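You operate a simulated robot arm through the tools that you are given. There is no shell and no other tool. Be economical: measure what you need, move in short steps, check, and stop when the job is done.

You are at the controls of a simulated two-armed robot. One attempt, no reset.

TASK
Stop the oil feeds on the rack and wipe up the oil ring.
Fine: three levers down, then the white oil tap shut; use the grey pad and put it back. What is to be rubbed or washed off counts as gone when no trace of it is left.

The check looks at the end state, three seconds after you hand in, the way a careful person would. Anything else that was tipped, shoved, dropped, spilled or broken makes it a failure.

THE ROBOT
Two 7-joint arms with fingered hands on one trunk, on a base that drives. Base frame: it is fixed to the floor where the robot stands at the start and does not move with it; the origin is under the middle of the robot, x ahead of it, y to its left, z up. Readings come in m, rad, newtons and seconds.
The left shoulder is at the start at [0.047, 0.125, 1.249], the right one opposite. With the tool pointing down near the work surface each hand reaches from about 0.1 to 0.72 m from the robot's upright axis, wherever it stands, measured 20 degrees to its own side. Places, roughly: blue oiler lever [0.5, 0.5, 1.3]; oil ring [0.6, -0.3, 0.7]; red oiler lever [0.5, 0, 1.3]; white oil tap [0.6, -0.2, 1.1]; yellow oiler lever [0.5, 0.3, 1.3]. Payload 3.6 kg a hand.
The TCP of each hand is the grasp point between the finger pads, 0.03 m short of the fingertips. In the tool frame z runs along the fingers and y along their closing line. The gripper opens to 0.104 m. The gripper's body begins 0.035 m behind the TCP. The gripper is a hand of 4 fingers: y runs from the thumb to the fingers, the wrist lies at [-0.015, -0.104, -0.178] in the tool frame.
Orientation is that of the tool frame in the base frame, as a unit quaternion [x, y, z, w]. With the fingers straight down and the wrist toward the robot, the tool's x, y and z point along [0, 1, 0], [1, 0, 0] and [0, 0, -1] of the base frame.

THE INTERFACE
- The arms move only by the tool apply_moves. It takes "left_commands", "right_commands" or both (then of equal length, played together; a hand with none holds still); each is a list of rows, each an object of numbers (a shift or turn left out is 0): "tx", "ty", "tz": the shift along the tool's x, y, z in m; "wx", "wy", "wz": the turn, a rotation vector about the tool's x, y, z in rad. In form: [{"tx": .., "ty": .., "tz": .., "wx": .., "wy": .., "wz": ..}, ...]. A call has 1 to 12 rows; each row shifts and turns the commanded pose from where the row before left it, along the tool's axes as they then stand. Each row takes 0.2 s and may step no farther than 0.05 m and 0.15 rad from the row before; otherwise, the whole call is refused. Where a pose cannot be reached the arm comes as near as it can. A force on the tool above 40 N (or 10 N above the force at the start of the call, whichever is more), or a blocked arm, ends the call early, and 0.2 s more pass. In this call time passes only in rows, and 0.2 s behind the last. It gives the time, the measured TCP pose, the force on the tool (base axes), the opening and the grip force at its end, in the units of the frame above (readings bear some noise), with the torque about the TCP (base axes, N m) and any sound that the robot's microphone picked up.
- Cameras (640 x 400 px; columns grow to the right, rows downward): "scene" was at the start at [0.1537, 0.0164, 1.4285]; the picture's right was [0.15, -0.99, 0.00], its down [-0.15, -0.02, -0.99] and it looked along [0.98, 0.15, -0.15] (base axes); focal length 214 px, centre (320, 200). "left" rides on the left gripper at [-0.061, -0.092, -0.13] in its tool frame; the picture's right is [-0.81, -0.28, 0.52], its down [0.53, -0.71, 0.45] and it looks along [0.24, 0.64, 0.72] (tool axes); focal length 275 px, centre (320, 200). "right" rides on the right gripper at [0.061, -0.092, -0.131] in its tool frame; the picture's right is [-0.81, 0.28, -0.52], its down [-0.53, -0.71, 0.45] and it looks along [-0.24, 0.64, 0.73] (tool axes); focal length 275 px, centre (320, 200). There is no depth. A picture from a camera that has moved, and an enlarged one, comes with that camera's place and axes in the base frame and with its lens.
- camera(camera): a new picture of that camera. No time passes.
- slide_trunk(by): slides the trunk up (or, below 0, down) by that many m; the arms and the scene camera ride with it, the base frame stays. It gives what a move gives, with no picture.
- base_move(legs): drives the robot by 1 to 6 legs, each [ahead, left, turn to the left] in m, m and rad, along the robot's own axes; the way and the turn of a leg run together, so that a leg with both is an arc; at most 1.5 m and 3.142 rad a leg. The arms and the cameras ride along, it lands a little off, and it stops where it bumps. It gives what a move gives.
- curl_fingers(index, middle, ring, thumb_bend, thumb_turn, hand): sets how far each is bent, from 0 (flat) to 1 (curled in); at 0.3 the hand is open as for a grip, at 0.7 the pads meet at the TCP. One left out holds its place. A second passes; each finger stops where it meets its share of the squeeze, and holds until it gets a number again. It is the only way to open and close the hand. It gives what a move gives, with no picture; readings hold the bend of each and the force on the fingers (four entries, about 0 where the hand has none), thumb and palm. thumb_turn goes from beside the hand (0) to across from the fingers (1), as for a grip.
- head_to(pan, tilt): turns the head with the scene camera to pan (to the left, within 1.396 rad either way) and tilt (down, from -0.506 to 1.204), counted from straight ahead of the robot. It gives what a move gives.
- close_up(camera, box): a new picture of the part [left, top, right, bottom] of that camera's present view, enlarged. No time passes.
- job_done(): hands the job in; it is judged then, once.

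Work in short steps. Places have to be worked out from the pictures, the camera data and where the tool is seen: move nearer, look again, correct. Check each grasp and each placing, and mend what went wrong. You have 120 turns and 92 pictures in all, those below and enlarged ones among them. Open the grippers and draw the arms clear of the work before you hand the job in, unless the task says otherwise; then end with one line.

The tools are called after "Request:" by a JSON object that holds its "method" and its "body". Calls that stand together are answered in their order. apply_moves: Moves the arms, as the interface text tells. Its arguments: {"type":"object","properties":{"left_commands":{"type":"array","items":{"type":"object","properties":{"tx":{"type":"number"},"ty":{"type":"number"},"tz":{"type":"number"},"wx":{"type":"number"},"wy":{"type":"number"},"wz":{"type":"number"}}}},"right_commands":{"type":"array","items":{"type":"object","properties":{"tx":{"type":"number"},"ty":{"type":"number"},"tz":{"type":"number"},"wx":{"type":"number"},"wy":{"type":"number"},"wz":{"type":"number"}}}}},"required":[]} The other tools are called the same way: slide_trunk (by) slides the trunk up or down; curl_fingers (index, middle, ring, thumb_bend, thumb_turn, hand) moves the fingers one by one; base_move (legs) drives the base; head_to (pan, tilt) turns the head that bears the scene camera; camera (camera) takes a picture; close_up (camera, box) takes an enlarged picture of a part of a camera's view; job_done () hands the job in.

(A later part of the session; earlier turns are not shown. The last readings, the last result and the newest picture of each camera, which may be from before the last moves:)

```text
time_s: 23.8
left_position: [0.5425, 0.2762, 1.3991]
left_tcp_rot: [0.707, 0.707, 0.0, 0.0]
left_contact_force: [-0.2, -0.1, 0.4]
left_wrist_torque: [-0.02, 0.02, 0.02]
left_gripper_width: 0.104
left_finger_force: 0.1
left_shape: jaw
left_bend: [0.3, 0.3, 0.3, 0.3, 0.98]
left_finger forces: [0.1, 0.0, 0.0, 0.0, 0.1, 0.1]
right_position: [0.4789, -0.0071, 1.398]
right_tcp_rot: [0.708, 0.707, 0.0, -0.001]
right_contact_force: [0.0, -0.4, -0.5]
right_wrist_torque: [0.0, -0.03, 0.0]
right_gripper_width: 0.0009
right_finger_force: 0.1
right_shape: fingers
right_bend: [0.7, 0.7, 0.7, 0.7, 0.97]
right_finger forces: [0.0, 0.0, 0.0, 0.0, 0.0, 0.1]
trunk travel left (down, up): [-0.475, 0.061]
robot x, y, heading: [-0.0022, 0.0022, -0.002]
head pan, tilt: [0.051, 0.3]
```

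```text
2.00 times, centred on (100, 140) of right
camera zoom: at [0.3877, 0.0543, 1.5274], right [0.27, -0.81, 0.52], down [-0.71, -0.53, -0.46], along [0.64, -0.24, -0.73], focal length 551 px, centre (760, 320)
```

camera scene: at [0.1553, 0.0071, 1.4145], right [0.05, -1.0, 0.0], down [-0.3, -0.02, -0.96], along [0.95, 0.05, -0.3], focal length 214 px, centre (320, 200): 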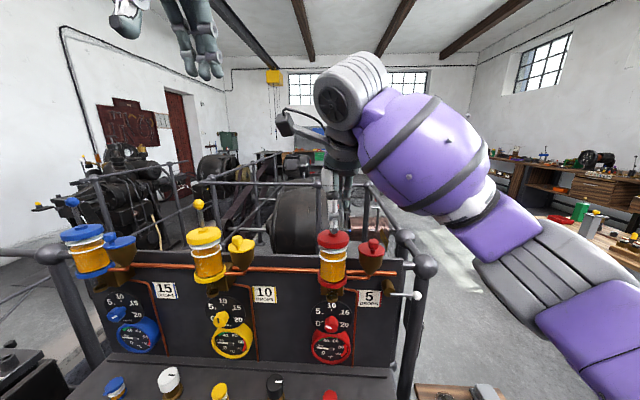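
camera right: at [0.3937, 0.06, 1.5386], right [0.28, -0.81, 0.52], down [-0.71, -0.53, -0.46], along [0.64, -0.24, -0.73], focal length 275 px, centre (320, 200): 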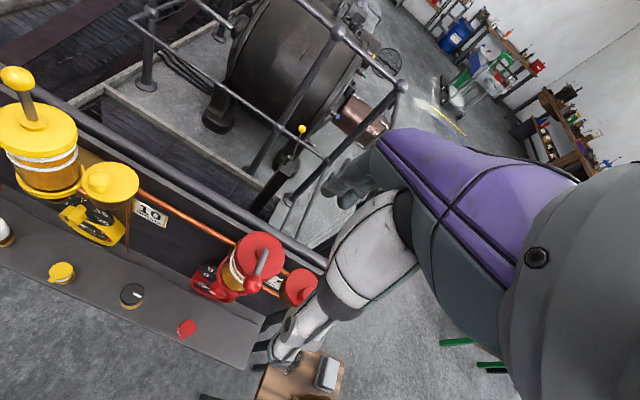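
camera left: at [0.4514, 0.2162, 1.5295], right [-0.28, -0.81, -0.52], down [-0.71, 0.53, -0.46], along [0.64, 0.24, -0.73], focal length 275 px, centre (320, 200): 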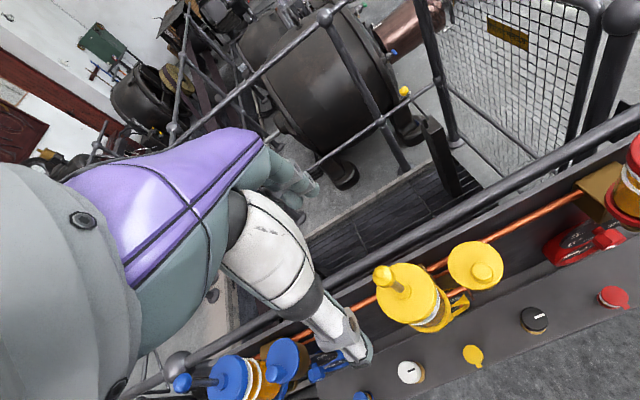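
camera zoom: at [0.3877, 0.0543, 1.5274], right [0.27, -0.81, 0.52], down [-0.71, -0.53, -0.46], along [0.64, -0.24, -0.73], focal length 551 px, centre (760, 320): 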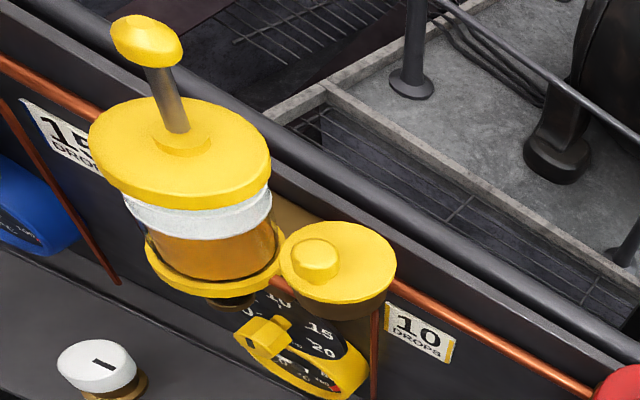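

The yellow knob is at about [0.547, 0.269]. I'll go down around it and close the fingers.

Request:
{"method": "apply_moves", "body": {"left_commands": [{"tz": 0.04, "ty": 0.003}, {"tz": 0.04}, {"tz": 0.035}, {}]}}

Request:
{"method": "curl_fingers", "body": {"hand": "left", "index": 0.62, "middle": 0.62, "ring": 0.62, "thumb_bend": 0.62}}

Request:
{"method": "apply_moves", "body": {"left_commands": [{"ty": -0.012, "tz": 0.001}, {"ty": -0.012, "tz": 0.003}, {"ty": -0.01, "tz": 0.006}, {"ty": -0.01, "tz": 0.008}, {"ty": -0.004, "tz": 0.006}, {}]}}

Request:
{"method": "close_up", "body": {"camera": "scene", "box": [150, 160, 290, 280]}}

```text
time_s: 24.8
left_position: [0.5453, 0.2772, 1.2847]
left_tcp_rot: [0.707, 0.708, 0.0, -0.001]
left_contact_force: [0.3, 0.4, -0.6]
left_wrist_torque: [0.0, 0.01, 0.01]
left_gripper_width: 0.1037
left_finger_force: 0.1
left_shape: jaw
left_bend: [0.3, 0.3, 0.3, 0.3, 0.98]
left_finger forces: [0.0, 0.0, 0.0, 0.0, 0.0, 0.0]
right_position: [0.4787, -0.0074, 1.3963]
right_tcp_rot: [0.707, 0.707, 0.0, 0.0]
right_contact_force: [0.7, -1.0, -0.1]
right_wrist_torque: [0.01, -0.01, -0.01]
right_gripper_width: 0.0013
right_finger_force: 0.1
right_shape: fingers
right_bend: [0.7, 0.7, 0.7, 0.7, 0.97]
right_finger forces: [0.0, 0.1, 0.0, 0.2, 0.1, 0.0]
trunk travel left (down, up): [-0.475, 0.061]
robot x, y, heading: [0.001, 0.0033, 0.003]
head pan, tilt: [0.051, 0.3]
```

```text
time_s: 25.8
left_position: [0.5449, 0.2776, 1.2851]
left_tcp_rot: [0.707, 0.707, -0.001, 0.0]
left_contact_force: [0.1, -0.4, -0.3]
left_wrist_torque: [0.0, 0.01, 0.0]
left_gripper_width: 0.0214
left_finger_force: 0.1
left_shape: fingers
left_bend: [0.62, 0.62, 0.62, 0.62, 0.98]
left_finger forces: [0.0, 0.0, 0.0, 0.1, 0.1, 0.0]
right_position: [0.4787, -0.0069, 1.3981]
right_tcp_rot: [0.707, 0.707, 0.001, 0.0]
right_contact_force: [0.1, -0.8, -0.4]
right_wrist_torque: [0.02, 0.02, -0.01]
right_gripper_width: 0.0012
right_finger_force: 0.0
right_shape: fingers
right_bend: [0.7, 0.7, 0.7, 0.7, 0.97]
right_finger forces: [0.0, 0.0, 0.1, 0.1, 0.0, 0.0]
trunk travel left (down, up): [-0.475, 0.061]
robot x, y, heading: [-0.004, 0.0015, -0.0]
head pan, tilt: [0.051, 0.3]
```

```text
time_s: 27.2
left_position: [0.4996, 0.2768, 1.267]
left_tcp_rot: [0.706, 0.708, 0.006, 0.011]
left_contact_force: [1.5, -1.0, 18.2]
left_wrist_torque: [-0.23, -0.41, -0.03]
left_gripper_width: 0.0215
left_finger_force: 9.3
left_shape: fingers
left_bend: [0.62, 0.62, 0.62, 0.62, 0.98]
left_finger forces: [17.9, 0.1, 0.0, 0.1, 0.1, 0.0]
right_position: [0.4786, -0.0088, 1.3959]
right_tcp_rot: [0.708, 0.706, 0.0, -0.001]
right_contact_force: [-0.1, 0.1, 0.2]
right_wrist_torque: [-0.02, -0.01, 0.01]
right_gripper_width: 0.0008
right_finger_force: 0.1
right_shape: fingers
right_bend: [0.7, 0.7, 0.7, 0.7, 0.97]
right_finger forces: [0.0, 0.0, 0.0, 0.1, 0.1, 0.1]
trunk travel left (down, up): [-0.475, 0.061]
robot x, y, heading: [-0.003, -0.0006, -0.002]
head pan, tilt: [0.051, 0.3]
stopped in row 6 (left hand): the force on the tool passed its limit (the readings are from after the stop); the commanded pose is now the measured one
```

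```text
3.33 times, centred on (220, 220) of scene
camera zoom: at [0.1556, 0.0064, 1.4143], right [0.05, -1.0, 0.0], down [-0.3, -0.01, -0.96], along [0.95, 0.05, -0.3], focal length 715 px, centre (653, 133)
```

zoom: 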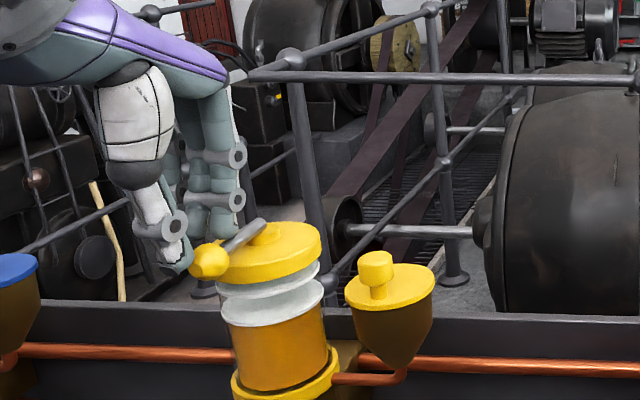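

The yellow knob is now at about [0.498, 0.269, 1.228], and the index finger presses it with 18 N. I'll lift away and verify.

Request:
{"method": "apply_moves", "body": {"left_commands": [{"tz": -0.03}, {"tz": -0.04}, {"tz": -0.05}, {"tz": -0.03}, {}]}}

Request:
{"method": "close_up", "body": {"camera": "scene", "box": [160, 190, 400, 310]}}

Request:
{"method": "close_up", "body": {"camera": "right", "box": [0, 40, 200, 240]}}

```text
time_s: 28.4
left_position: [0.4972, 0.2783, 1.414]
left_tcp_rot: [0.707, 0.708, 0.002, 0.007]
left_contact_force: [-0.3, -0.3, -0.2]
left_wrist_torque: [0.02, 0.02, -0.03]
left_gripper_width: 0.0215
left_finger_force: 0.2
left_shape: fingers
left_bend: [0.62, 0.62, 0.62, 0.62, 0.98]
left_finger forces: [0.0, 0.0, 0.0, 0.0, 0.1, 0.0]
right_position: [0.4791, -0.0068, 1.3973]
right_tcp_rot: [0.708, 0.706, 0.0, -0.001]
right_contact_force: [-0.4, -0.6, -0.1]
right_wrist_torque: [-0.02, -0.02, 0.02]
right_gripper_width: 0.0013
right_finger_force: 0.1
right_shape: fingers
right_bend: [0.7, 0.7, 0.7, 0.7, 0.97]
right_finger forces: [0.0, 0.0, 0.1, 0.0, 0.0, 0.1]
trunk travel left (down, up): [-0.475, 0.061]
robot x, y, heading: [0.0048, 0.0004, 0.004]
head pan, tilt: [0.051, 0.3]
```

```text
2.67 times, centred on (280, 250) of scene
camera zoom: at [0.1555, 0.0073, 1.4144], right [0.05, -1.0, 0.0], down [-0.3, -0.02, -0.96], along [0.95, 0.05, -0.3], focal length 572 px, centre (427, 67)
```

zoom: 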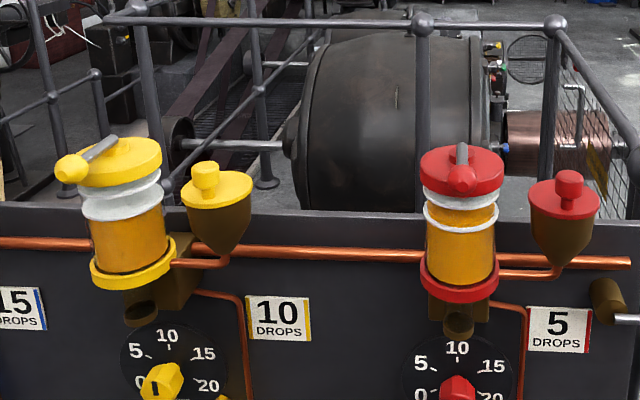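

```text
2.00 times, centred on (100, 140) of right
camera zoom: at [0.3877, 0.0545, 1.5273], right [0.27, -0.81, 0.52], down [-0.71, -0.53, -0.46], along [0.64, -0.24, -0.73], focal length 551 px, centre (760, 320)
```

zoom: 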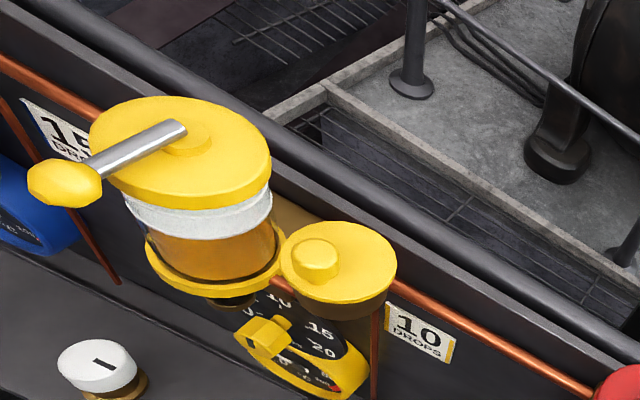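

Yellow is down at the same angle as red. Next I'll open the left hand and move it over the blue lever.

Request:
{"method": "curl_fingers", "body": {"hand": "left", "index": 0.3, "middle": 0.3, "ring": 0.3, "thumb_bend": 0.3}}

Request:
{"method": "apply_moves", "body": {"left_commands": [{"tx": 0.0442, "ty": 0.008}, {"tx": 0.0442, "ty": 0.008}, {"tx": 0.0442, "ty": 0.008}, {"tx": 0.0442, "ty": 0.008}, {"tx": 0.0442, "ty": 0.008}, {"tx": 0.0442, "ty": 0.008}, {}, {}]}}

Request:
{"method": "camera", "body": {"camera": "left"}}

Request:
{"method": "head_to", "body": {"pan": 0.6, "tilt": 0.3}}

Request:
{"method": "camera", "body": {"camera": "scene"}}

```text
time_s: 29.4
left_position: [0.4976, 0.2774, 1.4141]
left_tcp_rot: [0.707, 0.707, 0.003, 0.006]
left_contact_force: [1.0, 0.2, 0.3]
left_wrist_torque: [0.01, 0.01, -0.01]
left_gripper_width: 0.1028
left_finger_force: 0.1
left_shape: fingers
left_bend: [0.3, 0.3, 0.3, 0.3, 0.98]
left_finger forces: [0.0, 0.0, 0.0, 0.1, 0.0, 0.1]
right_position: [0.477, -0.0072, 1.3967]
right_tcp_rot: [0.708, 0.707, 0.0, -0.001]
right_contact_force: [0.0, -0.1, -0.2]
right_wrist_torque: [0.0, 0.03, 0.01]
right_gripper_width: 0.001
right_finger_force: 0.0
right_shape: fingers
right_bend: [0.7, 0.7, 0.7, 0.7, 0.97]
right_finger forces: [0.0, 0.1, 0.0, 0.0, 0.0, 0.0]
trunk travel left (down, up): [-0.475, 0.061]
robot x, y, heading: [0.0023, -0.0015, -0.003]
head pan, tilt: [0.051, 0.3]
```

```text
time_s: 31.2
left_position: [0.5193, 0.5244, 1.403]
left_tcp_rot: [0.706, 0.708, 0.003, 0.007]
left_contact_force: [0.7, 0.9, -0.2]
left_wrist_torque: [0.03, -0.01, -0.03]
left_gripper_width: 0.103
left_finger_force: 0.0
left_shape: fingers
left_bend: [0.3, 0.3, 0.3, 0.3, 0.98]
left_finger forces: [0.0, 0.1, 0.0, 0.0, 0.1, 0.0]
left hand out of reach, approached as far as the arm can: row 5, 6
right_position: [0.4768, -0.007, 1.3969]
right_tcp_rot: [0.707, 0.707, 0.001, 0.0]
right_contact_force: [-1.3, 1.0, 0.3]
right_wrist_torque: [-0.01, -0.02, -0.01]
right_gripper_width: 0.0012
right_finger_force: 0.0
right_shape: fingers
right_bend: [0.7, 0.7, 0.7, 0.7, 0.97]
right_finger forces: [0.0, 0.0, 0.0, 0.0, 0.0, 0.0]
trunk travel left (down, up): [-0.475, 0.061]
robot x, y, heading: [0.0027, -0.0027, -0.006]
head pan, tilt: [0.051, 0.3]
```

```text
57 pictures are left
camera left: at [0.4257, 0.463, 1.5319], right [-0.27, -0.81, -0.52], down [-0.71, 0.53, -0.47], along [0.66, 0.24, -0.72], focal length 275 px, centre (320, 200)
```

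left: 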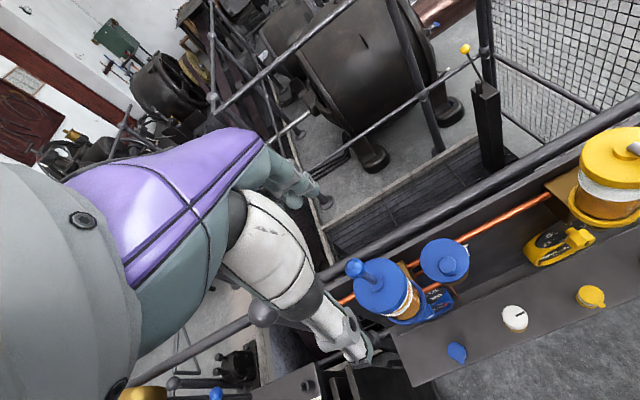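

```text
time_s: 32.2
left_position: [0.5188, 0.5227, 1.4017]
left_tcp_rot: [0.707, 0.708, 0.004, 0.007]
left_contact_force: [-0.8, -0.3, -0.2]
left_wrist_torque: [0.02, 0.0, 0.03]
left_gripper_width: 0.1031
left_finger_force: 0.0
left_shape: fingers
left_bend: [0.3, 0.3, 0.3, 0.3, 0.98]
left_finger forces: [0.0, 0.1, 0.0, 0.1, 0.0, 0.1]
right_position: [0.4778, -0.0065, 1.3979]
right_tcp_rot: [0.708, 0.707, 0.0, 0.0]
right_contact_force: [-0.3, -0.2, -0.3]
right_wrist_torque: [-0.02, -0.01, 0.0]
right_gripper_width: 0.0008
right_finger_force: 0.1
right_shape: fingers
right_bend: [0.7, 0.7, 0.7, 0.7, 0.97]
right_finger forces: [0.0, 0.1, 0.1, 0.0, 0.0, 0.0]
trunk travel left (down, up): [-0.475, 0.061]
robot x, y, heading: [0.0013, 0.0009, -0.001]
head pan, tilt: [0.6, 0.3]
```

```text
56 pictures are left
camera scene: at [0.1391, 0.055, 1.4145], right [0.56, -0.83, 0.0], down [-0.24, -0.17, -0.96], along [0.79, 0.54, -0.3], focal length 214 px, centre (320, 200)
```

scene: 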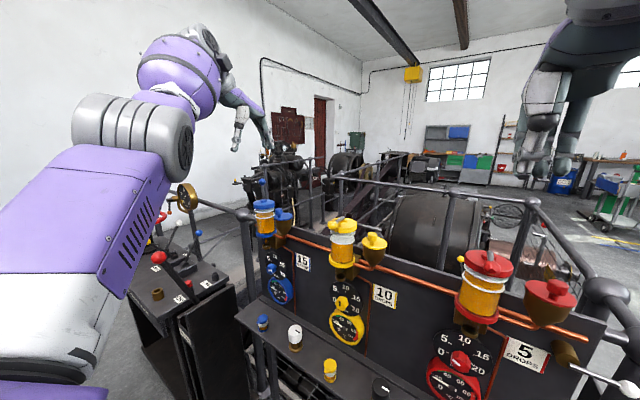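

Blue is just out of reach; its knob is at about [0.55, 0.537]. I'll drive the base 0.13 m left, with both hands well above the rack.

Request:
{"method": "base_move", "body": {"legs": [[0, 0.13, 0]]}}

```text
time_s: 33.5
left_position: [0.5196, 0.6524, 1.402]
left_tcp_rot: [0.707, 0.707, 0.004, 0.008]
left_contact_force: [-0.1, -0.4, -0.4]
left_wrist_torque: [0.01, 0.01, 0.02]
left_gripper_width: 0.1028
left_finger_force: 0.0
left_shape: fingers
left_bend: [0.3, 0.3, 0.3, 0.3, 0.98]
left_finger forces: [0.0, 0.1, 0.0, 0.0, 0.1, 0.0]
right_position: [0.4804, 0.1203, 1.3976]
right_tcp_rot: [0.708, 0.706, 0.001, -0.002]
right_contact_force: [-0.4, -0.2, 0.4]
right_wrist_torque: [-0.06, -0.04, 0.0]
right_gripper_width: 0.0007
right_finger_force: 0.1
right_shape: fingers
right_bend: [0.7, 0.7, 0.7, 0.7, 0.97]
right_finger forces: [0.1, 0.1, 0.2, 0.0, 0.0, 0.0]
trunk travel left (down, up): [-0.475, 0.061]
robot x, y, heading: [-0.0004, 0.1309, -0.002]
head pan, tilt: [0.6, 0.3]
```

The base moved cleanly. I'll move the left hand over the blue knob.

Request:
{"method": "apply_moves", "body": {"left_commands": [{"tx": -0.036, "ty": 0.009}, {"tx": -0.036, "ty": 0.009}, {"tx": -0.036, "ty": 0.009}, {}, {}]}}

Request:
{"method": "camera", "body": {"camera": "left"}}

```text
time_s: 34.7
left_position: [0.5472, 0.5453, 1.4028]
left_tcp_rot: [0.707, 0.708, 0.004, 0.007]
left_contact_force: [-0.4, -0.4, -0.2]
left_wrist_torque: [-0.03, 0.01, 0.01]
left_gripper_width: 0.1028
left_finger_force: 0.0
left_shape: fingers
left_bend: [0.3, 0.3, 0.3, 0.3, 0.98]
left_finger forces: [0.0, 0.0, 0.1, 0.0, 0.0, 0.0]
right_position: [0.4789, 0.1211, 1.397]
right_tcp_rot: [0.708, 0.706, 0.0, -0.002]
right_contact_force: [0.3, 0.1, 0.2]
right_wrist_torque: [-0.01, 0.02, 0.02]
right_gripper_width: 0.0011
right_finger_force: 0.0
right_shape: fingers
right_bend: [0.7, 0.7, 0.7, 0.7, 0.97]
right_finger forces: [0.0, 0.1, 0.1, 0.1, 0.1, 0.1]
trunk travel left (down, up): [-0.475, 0.061]
robot x, y, heading: [-0.0007, 0.1247, -0.002]
head pan, tilt: [0.6, 0.3]
```

```text
55 pictures are left
camera left: at [0.4534, 0.4837, 1.533], right [-0.27, -0.81, -0.52], down [-0.71, 0.53, -0.47], along [0.66, 0.24, -0.72], focal length 275 px, centre (320, 200)
```

left: 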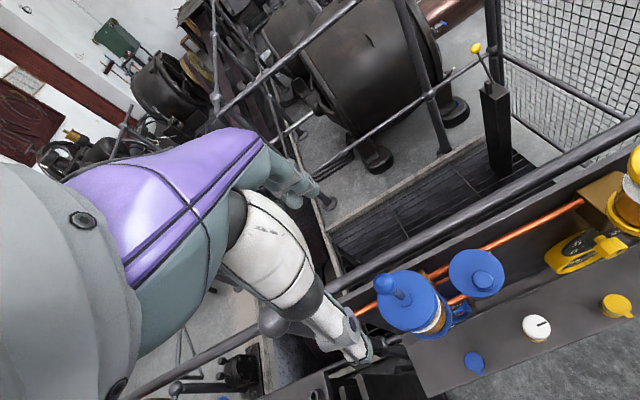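

The blue knob is at about [0.551, 0.538]. I'll repeat the sequence that worked on yellow.

Request:
{"method": "apply_moves", "body": {"left_commands": [{"tz": 0.04, "ty": 0.002}, {"tz": 0.04}, {"tz": 0.037}, {}]}}

Request:
{"method": "curl_fingers", "body": {"hand": "left", "index": 0.62, "middle": 0.62, "ring": 0.62, "thumb_bend": 0.62}}

Request:
{"method": "apply_moves", "body": {"left_commands": [{"ty": -0.012, "tz": 0.001}, {"ty": -0.012, "tz": 0.003}, {"ty": -0.01, "tz": 0.006}, {"ty": -0.01, "tz": 0.008}, {"ty": -0.004, "tz": 0.006}, {}]}}

Request:
{"method": "close_up", "body": {"camera": "scene", "box": [240, 160, 400, 260]}}

```text
time_s: 35.7
left_position: [0.551, 0.5436, 1.2869]
left_tcp_rot: [0.706, 0.708, 0.003, 0.007]
left_contact_force: [0.3, -0.3, 0.0]
left_wrist_torque: [0.0, -0.01, -0.02]
left_gripper_width: 0.1028
left_finger_force: 0.0
left_shape: fingers
left_bend: [0.3, 0.3, 0.3, 0.3, 0.98]
left_finger forces: [0.0, 0.0, 0.1, 0.1, 0.0, 0.1]
right_position: [0.4785, 0.1203, 1.3973]
right_tcp_rot: [0.707, 0.707, 0.0, -0.002]
right_contact_force: [0.7, -0.3, 0.2]
right_wrist_torque: [-0.02, 0.01, 0.0]
right_gripper_width: 0.0011
right_finger_force: 0.1
right_shape: fingers
right_bend: [0.7, 0.7, 0.7, 0.7, 0.97]
right_finger forces: [0.0, 0.1, 0.0, 0.1, 0.1, 0.0]
trunk travel left (down, up): [-0.475, 0.061]
robot x, y, heading: [-0.0018, 0.1303, -0.003]
head pan, tilt: [0.6, 0.3]
```

```text
time_s: 36.7
left_position: [0.5517, 0.5437, 1.2868]
left_tcp_rot: [0.707, 0.707, 0.003, 0.008]
left_contact_force: [0.2, 0.8, 0.6]
left_wrist_torque: [0.0, -0.01, 0.01]
left_gripper_width: 0.0216
left_finger_force: 0.0
left_shape: fingers
left_bend: [0.62, 0.62, 0.62, 0.62, 0.98]
left_finger forces: [0.0, 0.0, 0.1, 0.0, 0.0, 0.0]
right_position: [0.4781, 0.1208, 1.3979]
right_tcp_rot: [0.707, 0.707, 0.001, -0.002]
right_contact_force: [0.0, -0.4, -0.7]
right_wrist_torque: [0.0, -0.02, -0.01]
right_gripper_width: 0.001
right_finger_force: 0.1
right_shape: fingers
right_bend: [0.7, 0.7, 0.7, 0.7, 0.97]
right_finger forces: [0.0, 0.0, 0.0, 0.0, 0.0, 0.1]
trunk travel left (down, up): [-0.475, 0.061]
robot x, y, heading: [-0.0029, 0.1305, 0.0]
head pan, tilt: [0.6, 0.3]
```

```text
time_s: 38.1
left_position: [0.5023, 0.5424, 1.2673]
left_tcp_rot: [0.706, 0.708, 0.01, 0.013]
left_contact_force: [3.1, 1.8, 38.2]
left_wrist_torque: [-0.09, -1.2, 0.04]
left_gripper_width: 0.0279
left_finger_force: 18.8
left_shape: fingers
left_bend: [0.57, 0.62, 0.62, 0.62, 0.97]
left_finger forces: [38.6, 0.0, 0.0, 0.1, 0.0, 0.1]
right_position: [0.4751, 0.1194, 1.3987]
right_tcp_rot: [0.708, 0.707, 0.002, 0.0]
right_contact_force: [-0.2, 0.7, -0.4]
right_wrist_torque: [0.02, -0.01, 0.02]
right_gripper_width: 0.0011
right_finger_force: 0.1
right_shape: fingers
right_bend: [0.7, 0.7, 0.7, 0.7, 0.97]
right_finger forces: [0.0, 0.1, 0.0, 0.1, 0.0, 0.0]
trunk travel left (down, up): [-0.475, 0.061]
robot x, y, heading: [0.0024, 0.1315, 0.005]
head pan, tilt: [0.6, 0.3]
```

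```text
4.00 times, centred on (320, 210) of scene
camera zoom: at [0.1364, 0.1818, 1.4154], right [0.56, -0.83, 0.0], down [-0.24, -0.17, -0.96], along [0.79, 0.54, -0.29], focal length 858 px, centre (320, 160)
```

zoom: 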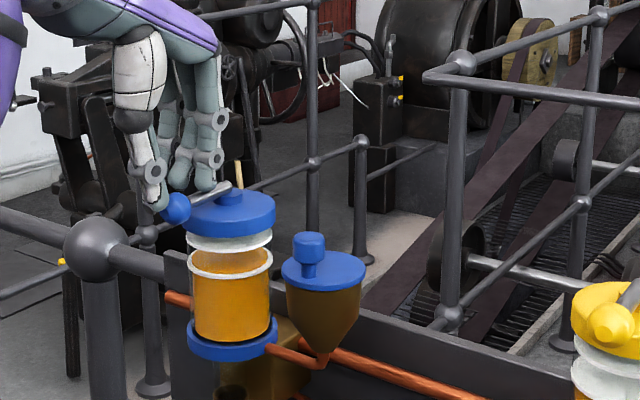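

The blue lever is down against its stop. I'll lift the left hand off and check.

Request:
{"method": "apply_moves", "body": {"left_commands": [{"tz": -0.03}, {"tz": -0.04}, {"tz": -0.05}, {"tz": -0.05}, {}]}}

Request:
{"method": "close_up", "body": {"camera": "scene", "box": [240, 160, 480, 310]}}

```text
time_s: 39.3
left_position: [0.5024, 0.5437, 1.4303]
left_tcp_rot: [0.706, 0.708, 0.004, 0.007]
left_contact_force: [-0.7, -0.3, -0.4]
left_wrist_torque: [0.01, 0.0, 0.01]
left_gripper_width: 0.0212
left_finger_force: 0.0
left_shape: fingers
left_bend: [0.62, 0.62, 0.62, 0.62, 0.97]
left_finger forces: [0.0, 0.1, 0.1, 0.0, 0.0, 0.1]
right_position: [0.4779, 0.122, 1.3978]
right_tcp_rot: [0.708, 0.706, 0.0, -0.001]
right_contact_force: [0.0, 0.5, -0.3]
right_wrist_torque: [0.01, -0.02, 0.02]
right_gripper_width: 0.0011
right_finger_force: 0.1
right_shape: fingers
right_bend: [0.7, 0.7, 0.7, 0.7, 0.97]
right_finger forces: [0.0, 0.0, 0.1, 0.1, 0.0, 0.0]
trunk travel left (down, up): [-0.475, 0.061]
robot x, y, heading: [0.0017, 0.1303, 0.001]
head pan, tilt: [0.6, 0.3]
```

```text
2.67 times, centred on (360, 235) of scene
camera zoom: at [0.1394, 0.1844, 1.4144], right [0.57, -0.82, 0.0], down [-0.24, -0.17, -0.96], along [0.79, 0.54, -0.3], focal length 572 px, centre (213, 107)
```

zoom: 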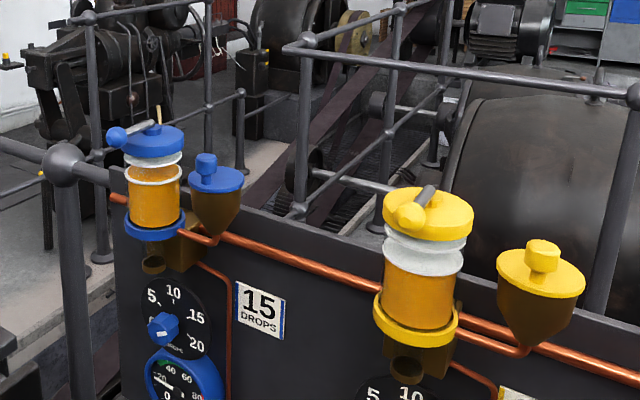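

All three levers are down. I'll draw both hands back from the rack, drive to the right and look at the tap.

Request:
{"method": "apply_moves", "body": {"left_commands": [{"tx": -0.04, "ty": -0.02}, {"tx": -0.04, "ty": -0.02}, {"tx": -0.04, "ty": -0.02}, {"tx": -0.04, "ty": -0.02}, {"tx": -0.04, "ty": -0.02}, {"tx": -0.04, "ty": -0.02}, {}], "right_commands": [{"tx": -0.02, "ty": -0.02, "tz": -0.02}, {"tx": -0.02, "ty": -0.02, "tz": -0.02}, {"tx": -0.02, "ty": -0.02, "tz": -0.02}, {"tx": -0.02, "ty": -0.02, "tz": -0.01}, {"tx": -0.02, "ty": -0.02}, {"tx": -0.02}, {}]}}

Request:
{"method": "base_move", "body": {"legs": [[0, -0.24, 0]]}}

Request:
{"method": "head_to", "body": {"pan": -0.15, "tilt": 0.6}}

Request:
{"method": "camera", "body": {"camera": "scene"}}

Request:
{"method": "camera", "body": {"camera": "right"}}

```text
time_s: 40.9
left_position: [0.3799, 0.3048, 1.4303]
left_tcp_rot: [0.706, 0.708, 0.003, 0.007]
left_contact_force: [-0.3, 0.2, 0.8]
left_wrist_torque: [-0.02, 0.01, 0.02]
left_gripper_width: 0.0216
left_finger_force: 0.1
left_shape: fingers
left_bend: [0.62, 0.62, 0.62, 0.62, 0.97]
left_finger forces: [0.1, 0.0, 0.1, 0.0, 0.0, 0.0]
right_position: [0.3786, 0.0035, 1.4678]
right_tcp_rot: [0.708, 0.706, 0.0, -0.001]
right_contact_force: [0.0, 0.5, 0.3]
right_wrist_torque: [0.02, -0.01, 0.01]
right_gripper_width: 0.0011
right_finger_force: 0.0
right_shape: fingers
right_bend: [0.7, 0.7, 0.7, 0.7, 0.97]
right_finger forces: [0.0, 0.1, 0.1, 0.1, 0.0, 0.0]
trunk travel left (down, up): [-0.475, 0.061]
robot x, y, heading: [0.0008, 0.1313, -0.0]
head pan, tilt: [0.6, 0.3]
```

```text
time_s: 42.7
left_position: [0.3805, 0.0666, 1.4303]
left_tcp_rot: [0.706, 0.709, 0.004, 0.008]
left_contact_force: [-1.2, 0.3, -0.2]
left_wrist_torque: [0.0, 0.01, -0.04]
left_gripper_width: 0.0215
left_finger_force: 0.0
left_shape: fingers
left_bend: [0.62, 0.62, 0.62, 0.62, 0.97]
left_finger forces: [0.0, 0.0, 0.1, 0.0, 0.0, 0.0]
right_position: [0.3795, -0.2375, 1.4682]
right_tcp_rot: [0.707, 0.708, 0.001, 0.0]
right_contact_force: [-0.7, 0.2, 0.0]
right_wrist_torque: [0.04, 0.02, 0.0]
right_gripper_width: 0.001
right_finger_force: 0.0
right_shape: fingers
right_bend: [0.7, 0.7, 0.7, 0.7, 0.97]
right_finger forces: [0.1, 0.0, 0.0, 0.1, 0.0, 0.0]
trunk travel left (down, up): [-0.475, 0.061]
robot x, y, heading: [-0.0009, -0.1139, 0.001]
head pan, tilt: [0.6, 0.3]
```

```text
time_s: 43.8
left_position: [0.3793, 0.0655, 1.4314]
left_tcp_rot: [0.705, 0.709, 0.003, 0.006]
left_contact_force: [0.1, -0.7, 0.6]
left_wrist_torque: [-0.01, 0.01, 0.02]
left_gripper_width: 0.0215
left_finger_force: 0.2
left_shape: fingers
left_bend: [0.62, 0.62, 0.62, 0.62, 0.97]
left_finger forces: [0.1, 0.0, 0.0, 0.1, 0.1, 0.0]
right_position: [0.3793, -0.238, 1.4678]
right_tcp_rot: [0.707, 0.707, 0.0, -0.001]
right_contact_force: [0.6, 1.1, 0.7]
right_wrist_torque: [0.01, -0.03, 0.0]
right_gripper_width: 0.0011
right_finger_force: 0.0
right_shape: fingers
right_bend: [0.7, 0.7, 0.7, 0.7, 0.97]
right_finger forces: [0.1, 0.1, 0.0, 0.0, 0.0, 0.0]
trunk travel left (down, up): [-0.475, 0.061]
robot x, y, heading: [-0.0013, -0.1099, 0.004]
head pan, tilt: [-0.15, 0.6]
```

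```text
52 pictures are left
camera scene: at [0.1497, -0.1218, 1.3871], right [-0.15, -0.99, 0.0], down [-0.56, 0.08, -0.83], along [0.82, -0.12, -0.56], focal length 214 px, centre (320, 200)
```

scene: 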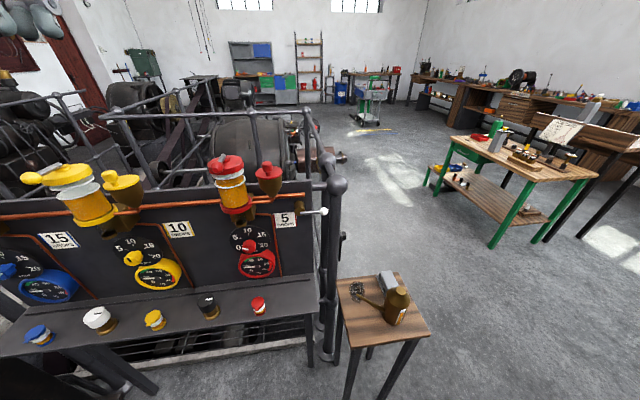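

```text
51 pictures are left
camera right: at [0.2878, -0.1763, 1.5977], right [0.28, -0.81, 0.52], down [-0.71, -0.53, -0.46], along [0.64, -0.24, -0.73], focal length 275 px, centre (320, 200)
```

right: 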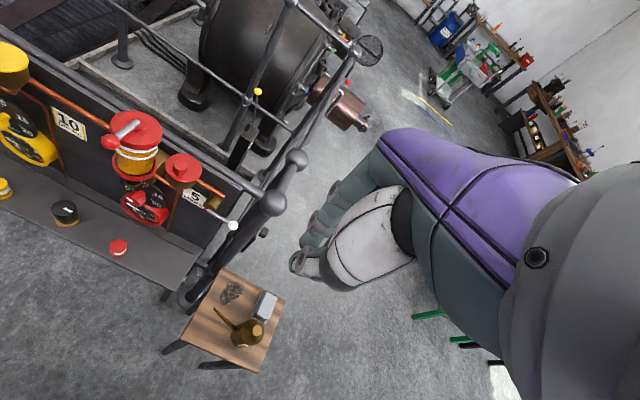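

I'll zoom in on the tap from both cameras to understand the valve.

Request:
{"method": "close_up", "body": {"camera": "scene", "box": [260, 190, 350, 250]}}

Request:
{"method": "close_up", "body": {"camera": "right", "box": [160, 170, 280, 260]}}

```text
6.67 times, centred on (305, 220) of scene
camera zoom: at [0.1497, -0.1218, 1.3871], right [-0.15, -0.99, 0.0], down [-0.56, 0.08, -0.83], along [0.82, -0.12, -0.56], focal length 1430 px, centre (420, 67)
```

zoom: 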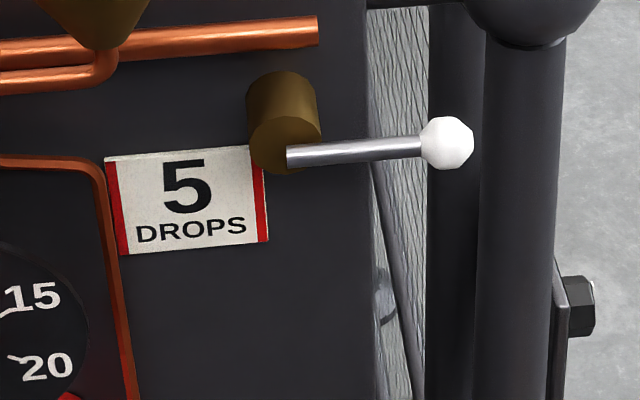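

```text
4.44 times, centred on (220, 215) of right
camera zoom: at [0.2878, -0.1763, 1.5977], right [0.28, -0.81, 0.52], down [-0.71, -0.53, -0.46], along [0.64, -0.24, -0.73], focal length 1224 px, centre (764, 133)
```

zoom: 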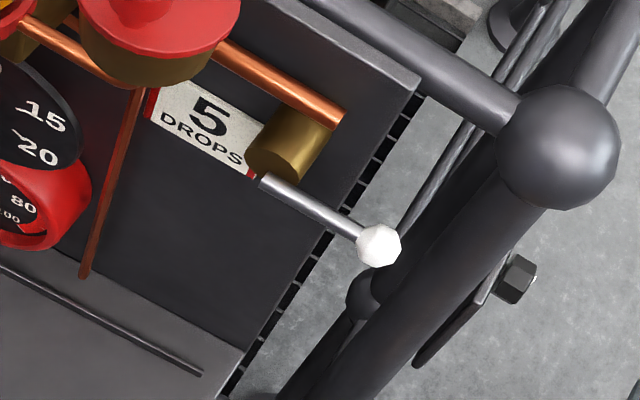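

The tap is a quarter-turn handle on a brass body whose axis points at the robot. The axis is near [0.56, -0.137, 1.074] and the ball near [0.561, -0.193, 1.072]; the handle is in line with the pipe, so it is open. I'll pitch the right hand forward-down and stage it above and in front of the ball.

Request:
{"method": "apply_moves", "body": {"right_commands": [{"wx": -0.15}, {"wx": -0.15}, {"wx": -0.15}, {"wx": -0.15}, {"wx": -0.15}, {"tx": 0.0073, "ty": -0.0173, "tz": 0.0439}, {"tx": 0.0073, "ty": -0.0173, "tz": 0.0439}, {"tx": 0.0073, "ty": -0.0173, "tz": 0.0439}, {"tx": 0.0073, "ty": -0.0173, "tz": 0.0439}, {"tx": 0.0073, "ty": -0.0173, "tz": 0.0439}, {"tx": 0.0073, "ty": -0.0173, "tz": 0.0439}, {}]}}

Request:
{"method": "camera", "body": {"camera": "scene"}}

```text
time_s: 44.5
left_position: [0.3808, 0.0651, 1.4312]
left_tcp_rot: [0.705, 0.709, 0.004, 0.007]
left_contact_force: [0.2, -0.4, 0.9]
left_wrist_torque: [-0.05, 0.01, 0.0]
left_gripper_width: 0.0213
left_finger_force: 0.1
left_shape: fingers
left_bend: [0.62, 0.62, 0.62, 0.62, 0.97]
left_finger forces: [0.1, 0.0, 0.0, 0.0, 0.0, 0.1]
right_position: [0.3836, -0.2411, 1.471]
right_tcp_rot: [0.705, 0.684, 0.141, 0.121]
right_contact_force: [2.9, 2.1, 6.8]
right_wrist_torque: [0.22, 1.22, -0.52]
right_gripper_width: 0.0008
right_finger_force: 0.0
right_shape: fingers
right_bend: [0.7, 0.7, 0.7, 0.7, 0.97]
right_finger forces: [0.0, 0.0, 0.0, 0.0, 0.0, 0.0]
trunk travel left (down, up): [-0.475, 0.061]
robot x, y, heading: [-0.0007, -0.1102, 0.001]
head pan, tilt: [-0.15, 0.6]
stopped in row 3 (right hand): the force on the tool passed its limit (the readings are from after the stop); the commanded pose is now the measured one
```

```text
48 pictures are left
camera scene: at [0.1494, -0.1228, 1.3861], right [-0.16, -0.99, 0.0], down [-0.57, 0.09, -0.82], along [0.81, -0.13, -0.57], focal length 214 px, centre (320, 200)
```

scene: 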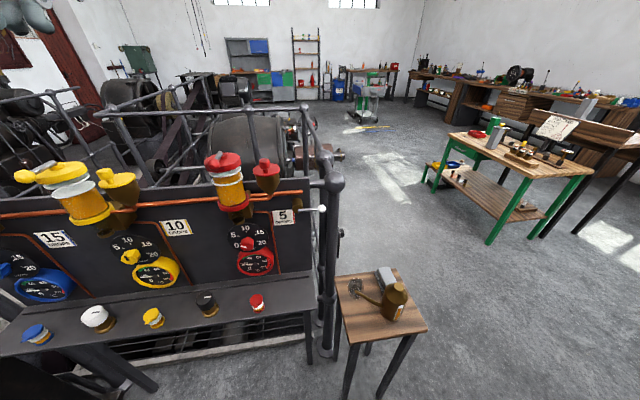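

The hand touched something on the robot itself while rotating near the head. I'll move it forward and down first, and pitch afterwards.

Request:
{"method": "apply_moves", "body": {"right_commands": [{"ty": 0.028, "tz": 0.011}, {"ty": 0.028, "tz": 0.011}, {"tx": 0.007, "ty": -0.011, "tz": 0.04}, {"tx": 0.007, "ty": -0.011, "tz": 0.04}, {"tx": 0.007, "ty": -0.011, "tz": 0.04}, {"tx": 0.007, "ty": -0.011, "tz": 0.04}, {}]}}

Request:
{"method": "camera", "body": {"camera": "scene"}}

```text
time_s: 46.1
left_position: [0.3799, 0.0651, 1.4309]
left_tcp_rot: [0.706, 0.709, 0.004, 0.008]
left_contact_force: [-0.6, -0.2, 0.0]
left_wrist_torque: [0.02, -0.01, 0.01]
left_gripper_width: 0.0214
left_finger_force: 0.1
left_shape: fingers
left_bend: [0.62, 0.62, 0.62, 0.62, 0.97]
left_finger forces: [0.0, 0.0, 0.0, 0.0, 0.1, 0.0]
right_position: [0.4618, -0.2093, 1.3066]
right_tcp_rot: [0.704, 0.685, 0.141, 0.122]
right_contact_force: [0.2, 0.6, 0.2]
right_wrist_torque: [-0.02, -0.01, -0.01]
right_gripper_width: 0.0008
right_finger_force: 0.0
right_shape: fingers
right_bend: [0.7, 0.7, 0.7, 0.7, 0.97]
right_finger forces: [0.0, 0.0, 0.0, 0.0, 0.1, 0.0]
trunk travel left (down, up): [-0.475, 0.061]
robot x, y, heading: [0.0003, -0.1108, 0.0]
head pan, tilt: [-0.15, 0.6]
```

```text
47 pictures are left
camera scene: at [0.1492, -0.1217, 1.3872], right [-0.15, -0.99, 0.0], down [-0.56, 0.08, -0.83], along [0.82, -0.12, -0.56], focal length 214 px, centre (320, 200)
```

scene: 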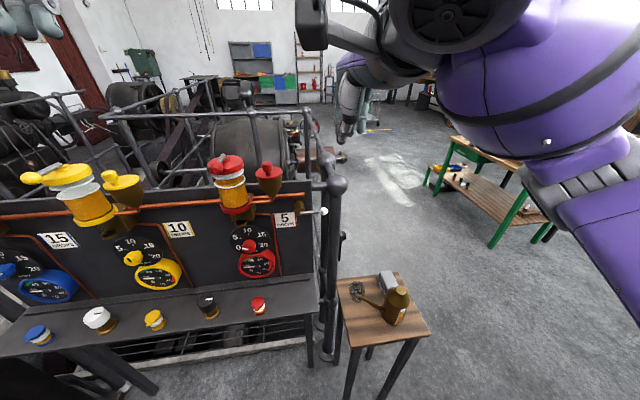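

Clear now. I'll pitch a bit more and lower the hand to just above and in front of the tap ball.

Request:
{"method": "apply_moves", "body": {"right_commands": [{"wx": -0.15}, {"wx": -0.15}, {"tx": 0.0055, "ty": -0.0145, "tz": 0.0418}, {"tx": 0.0055, "ty": -0.0145, "tz": 0.0418}, {"tx": 0.0055, "ty": -0.0145, "tz": 0.0418}, {"tx": 0.0055, "ty": -0.0145, "tz": 0.0418}, {}]}}

Request:
{"method": "close_up", "body": {"camera": "scene", "box": [240, 160, 400, 260]}}

```text
time_s: 47.7
left_position: [0.3801, 0.0639, 1.4304]
left_tcp_rot: [0.706, 0.708, 0.003, 0.008]
left_contact_force: [0.2, 0.1, -0.1]
left_wrist_torque: [-0.02, -0.02, 0.01]
left_gripper_width: 0.0212
left_finger_force: 0.1
left_shape: fingers
left_bend: [0.62, 0.62, 0.62, 0.62, 0.97]
left_finger forces: [0.1, 0.0, 0.0, 0.0, 0.0, 0.1]
right_position: [0.5199, -0.1826, 1.1398]
right_tcp_rot: [0.679, 0.656, 0.24, 0.225]
right_contact_force: [-0.6, 0.0, -0.4]
right_wrist_torque: [0.01, -0.02, 0.01]
right_gripper_width: 0.001
right_finger_force: 0.1
right_shape: fingers
right_bend: [0.7, 0.7, 0.7, 0.7, 0.97]
right_finger forces: [0.1, 0.1, 0.0, 0.0, 0.1, 0.0]
trunk travel left (down, up): [-0.475, 0.061]
robot x, y, heading: [0.0019, -0.1113, 0.003]
head pan, tilt: [-0.15, 0.6]
```

```text
4.00 times, centred on (320, 210) of scene
camera zoom: at [0.1495, -0.1219, 1.3871], right [-0.15, -0.99, 0.0], down [-0.56, 0.08, -0.83], along [0.82, -0.12, -0.56], focal length 858 px, centre (320, 160)
```

zoom: 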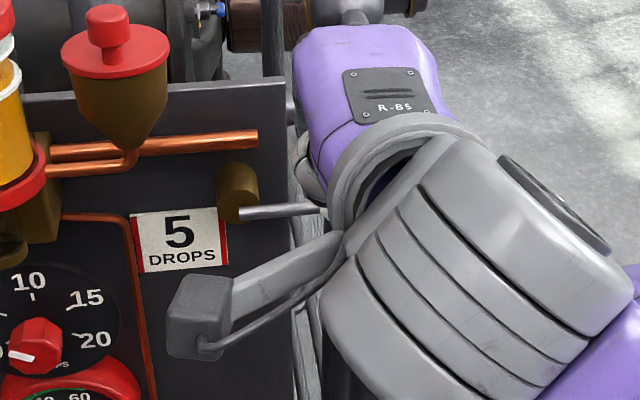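

The hand is just above the handle's outer end. I'll step forward and push down gently in small steps, watching the force.

Request:
{"method": "apply_moves", "body": {"right_commands": [{"tx": -0.004, "ty": 0.0157, "tz": 0.0124}, {"ty": -0.0062, "tz": 0.0078}, {"ty": -0.0062, "tz": 0.0078}, {"ty": -0.0062, "tz": 0.0078}, {"ty": -0.0062, "tz": 0.0078}, {"ty": -0.0062, "tz": 0.0078}, {}]}}

Request:
{"method": "close_up", "body": {"camera": "scene", "box": [240, 160, 400, 260]}}

```text
time_s: 49.3
left_position: [0.3802, 0.0657, 1.4304]
left_tcp_rot: [0.706, 0.708, 0.003, 0.007]
left_contact_force: [-0.3, 0.1, -0.1]
left_wrist_torque: [0.02, -0.01, 0.01]
left_gripper_width: 0.0217
left_finger_force: 0.1
left_shape: fingers
left_bend: [0.62, 0.62, 0.62, 0.62, 0.97]
left_finger forces: [0.1, 0.0, 0.0, 0.1, 0.0, 0.1]
right_position: [0.5409, -0.1873, 1.0886]
right_tcp_rot: [0.678, 0.657, 0.241, 0.226]
right_contact_force: [-0.1, 0.5, 0.0]
right_wrist_torque: [0.01, -0.01, -0.03]
right_gripper_width: 0.0011
right_finger_force: 0.1
right_shape: fingers
right_bend: [0.7, 0.7, 0.7, 0.7, 0.97]
right_finger forces: [0.0, 0.1, 0.0, 0.0, 0.1, 0.1]
trunk travel left (down, up): [-0.475, 0.061]
robot x, y, heading: [-0.0017, -0.1153, 0.003]
head pan, tilt: [-0.15, 0.6]
```

```text
4.00 times, centred on (320, 210) of scene
camera zoom: at [0.1497, -0.1218, 1.3871], right [-0.15, -0.99, 0.0], down [-0.56, 0.08, -0.83], along [0.82, -0.12, -0.56], focal length 858 px, centre (320, 160)
```

zoom: 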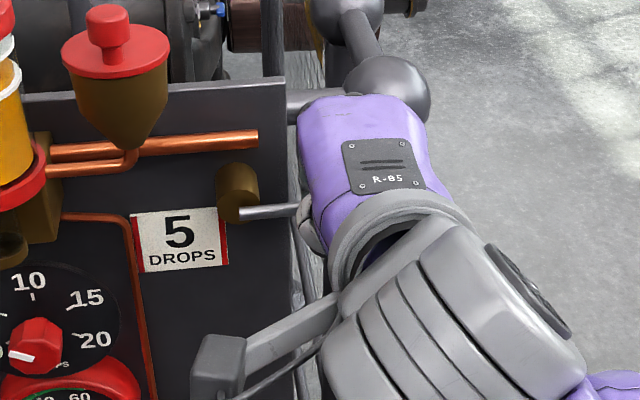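

No contact yet. I'll continue downward.

Request:
{"method": "apply_moves", "body": {"right_commands": [{"ty": -0.0062, "tz": 0.0078}, {"ty": -0.0062, "tz": 0.0078}, {"ty": -0.0062, "tz": 0.0078}, {}]}}

Request:
{"method": "camera", "body": {"camera": "right"}}

Request:
{"method": "close_up", "body": {"camera": "scene", "box": [240, 160, 400, 260]}}

```text
time_s: 50.3
left_position: [0.38, 0.0655, 1.4321]
left_tcp_rot: [0.705, 0.709, 0.004, 0.006]
left_contact_force: [-0.8, 0.8, 0.7]
left_wrist_torque: [-0.02, 0.03, 0.0]
left_gripper_width: 0.0217
left_finger_force: 0.0
left_shape: fingers
left_bend: [0.62, 0.62, 0.62, 0.62, 0.97]
left_finger forces: [0.0, 0.0, 0.1, 0.0, 0.1, 0.1]
right_position: [0.541, -0.1851, 1.0609]
right_tcp_rot: [0.678, 0.657, 0.24, 0.225]
right_contact_force: [-1.0, 0.4, 0.2]
right_wrist_torque: [0.03, 0.05, 0.0]
right_gripper_width: 0.0008
right_finger_force: 0.9
right_shape: fingers
right_bend: [0.7, 0.7, 0.7, 0.7, 0.97]
right_finger forces: [0.1, 0.8, 0.0, 0.0, 0.0, 0.1]
trunk travel left (down, up): [-0.475, 0.061]
robot x, y, heading: [-0.0015, -0.1086, 0.003]
head pan, tilt: [-0.15, 0.6]
```

```text
44 pictures are left
camera right: at [0.389, -0.1222, 1.1062], right [-0.12, -0.82, 0.55], down [-0.29, -0.5, -0.82], along [0.95, -0.26, -0.17], focal length 275 px, centre (320, 200)
```

right: 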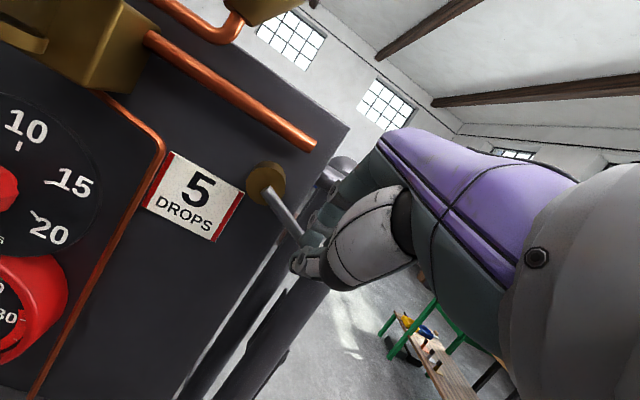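

```text
4.00 times, centred on (320, 210) of scene
camera zoom: at [0.1496, -0.1218, 1.3871], right [-0.15, -0.99, 0.0], down [-0.56, 0.08, -0.83], along [0.82, -0.12, -0.56], focal length 858 px, centre (320, 160)
```

zoom: 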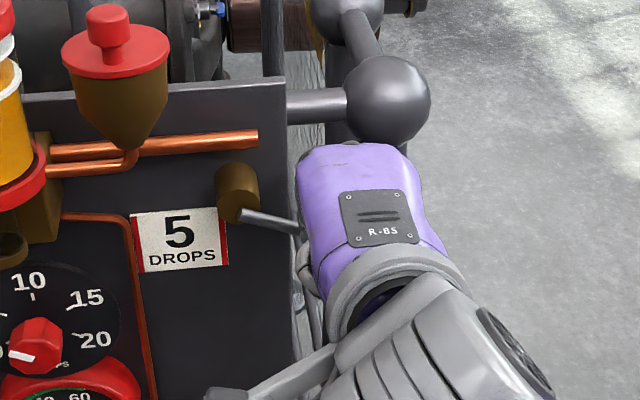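

The handle follows downward with little force. I'll keep following the arc.

Request:
{"method": "apply_moves", "body": {"right_commands": [{"tx": 0.002, "ty": -0.0075, "tz": 0.0094}, {"tx": 0.004, "ty": -0.0062, "tz": 0.0078}, {"tx": 0.006, "ty": -0.0062, "tz": 0.0078}, {"tx": 0.007, "ty": -0.005, "tz": 0.006}, {}]}}

Request:
{"method": "camera", "body": {"camera": "right"}}

```text
time_s: 51.5
left_position: [0.3797, 0.0642, 1.4301]
left_tcp_rot: [0.706, 0.709, 0.004, 0.007]
left_contact_force: [-0.4, 0.4, -0.8]
left_wrist_torque: [0.05, 0.03, -0.02]
left_gripper_width: 0.0214
left_finger_force: 0.0
left_shape: fingers
left_bend: [0.62, 0.62, 0.62, 0.62, 0.97]
left_finger forces: [0.1, 0.0, 0.1, 0.0, 0.0, 0.1]
right_position: [0.5388, -0.1671, 1.021]
right_tcp_rot: [0.678, 0.657, 0.241, 0.225]
right_contact_force: [-4.4, 1.7, 1.4]
right_wrist_torque: [0.02, 0.02, 0.02]
right_gripper_width: 0.0
right_finger_force: 2.3
right_shape: fingers
right_bend: [0.71, 0.7, 0.7, 0.69, 0.97]
right_finger forces: [5.3, 0.1, 0.0, 0.0, 0.0, 0.0]
trunk travel left (down, up): [-0.475, 0.061]
robot x, y, heading: [-0.0006, -0.1119, 0.001]
head pan, tilt: [-0.15, 0.6]
```

```text
42 pictures are left
camera right: at [0.3883, -0.1024, 1.067], right [-0.12, -0.82, 0.55], down [-0.29, -0.5, -0.82], along [0.95, -0.26, -0.17], focal length 275 px, centre (320, 200)
```

right: 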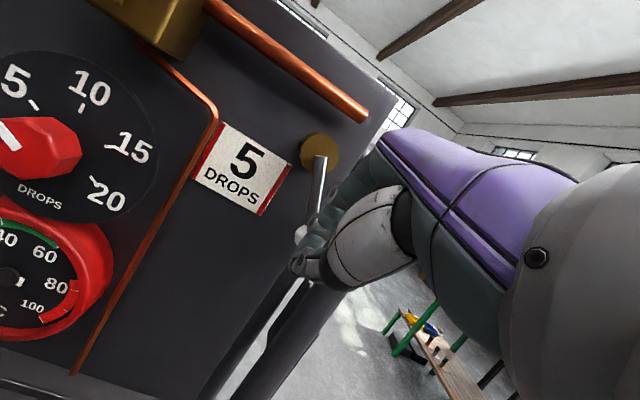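

About 20° remain to vertical. I'll sweep the hand left to push the ball to its stop.

Request:
{"method": "apply_moves", "body": {"right_commands": [{"tx": 0.008, "ty": -0.003, "tz": 0.004}, {"tx": 0.008, "ty": -0.002, "tz": 0.002}, {"tx": 0.008}, {"tx": 0.006}, {}]}}

Request:
{"method": "camera", "body": {"camera": "right"}}

```text
time_s: 52.7
left_position: [0.3801, 0.0633, 1.4313]
left_tcp_rot: [0.706, 0.708, 0.004, 0.007]
left_contact_force: [0.7, 1.0, -0.4]
left_wrist_torque: [-0.03, 0.0, 0.02]
left_gripper_width: 0.0216
left_finger_force: 0.1
left_shape: fingers
left_bend: [0.62, 0.62, 0.62, 0.62, 0.97]
left_finger forces: [0.0, 0.0, 0.0, 0.1, 0.1, 0.1]
right_position: [0.5407, -0.136, 1.0133]
right_tcp_rot: [0.68, 0.655, 0.239, 0.226]
right_contact_force: [-6.0, -5.7, -0.8]
right_wrist_torque: [-0.1, 0.08, -0.18]
right_gripper_width: 0.0002
right_finger_force: 5.3
right_shape: fingers
right_bend: [0.71, 0.7, 0.7, 0.69, 0.97]
right_finger forces: [5.8, 4.7, 0.0, 0.0, 0.0, 0.0]
trunk travel left (down, up): [-0.475, 0.061]
robot x, y, heading: [-0.0003, -0.1118, 0.0]
head pan, tilt: [-0.15, 0.6]
```

```text
41 pictures are left
camera right: at [0.3892, -0.0731, 1.0594], right [-0.13, -0.82, 0.55], down [-0.29, -0.5, -0.82], along [0.95, -0.26, -0.17], focal length 275 px, centre (320, 200)
```

right: 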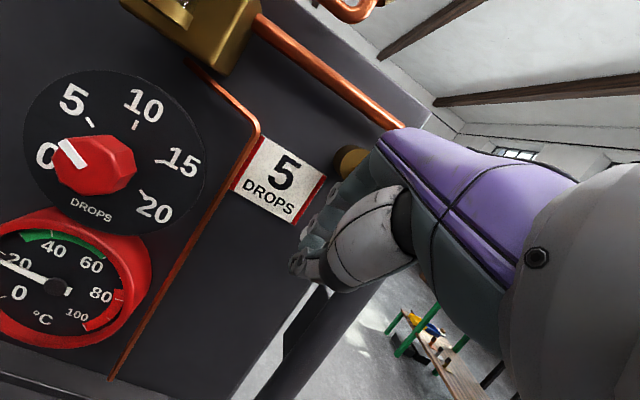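

There is about 6 N sideways resistance. I'll back straight off toward the robot and look.

Request:
{"method": "apply_moves", "body": {"right_commands": [{"ty": -0.03, "tz": -0.024}, {"ty": -0.03, "tz": -0.024}, {"tx": -0.03}, {"tx": -0.03}, {}]}}

Request:
{"method": "camera", "body": {"camera": "right"}}

```text
time_s: 53.9
left_position: [0.3804, 0.0641, 1.4315]
left_tcp_rot: [0.705, 0.709, 0.003, 0.007]
left_contact_force: [0.5, 0.3, 0.7]
left_wrist_torque: [0.0, 0.0, 0.03]
left_gripper_width: 0.0215
left_finger_force: 0.1
left_shape: fingers
left_bend: [0.62, 0.62, 0.62, 0.62, 0.97]
left_finger forces: [0.0, 0.1, 0.0, 0.0, 0.0, 0.0]
right_position: [0.4629, -0.1938, 1.0128]
right_tcp_rot: [0.679, 0.657, 0.24, 0.225]
right_contact_force: [0.4, -0.5, -0.2]
right_wrist_torque: [0.03, 0.0, 0.01]
right_gripper_width: 0.0011
right_finger_force: 0.1
right_shape: fingers
right_bend: [0.7, 0.7, 0.7, 0.7, 0.97]
right_finger forces: [0.1, 0.0, 0.1, 0.0, 0.1, 0.1]
trunk travel left (down, up): [-0.475, 0.061]
robot x, y, heading: [0.0, -0.1129, 0.002]
head pan, tilt: [-0.15, 0.6]
```

```text
40 pictures are left
camera right: at [0.3114, -0.1302, 1.0587], right [-0.12, -0.83, 0.55], down [-0.29, -0.5, -0.82], along [0.95, -0.26, -0.17], focal length 275 px, centre (320, 200)
```

right: 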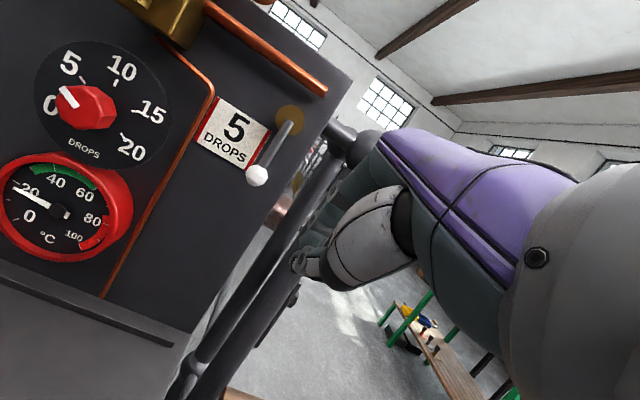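

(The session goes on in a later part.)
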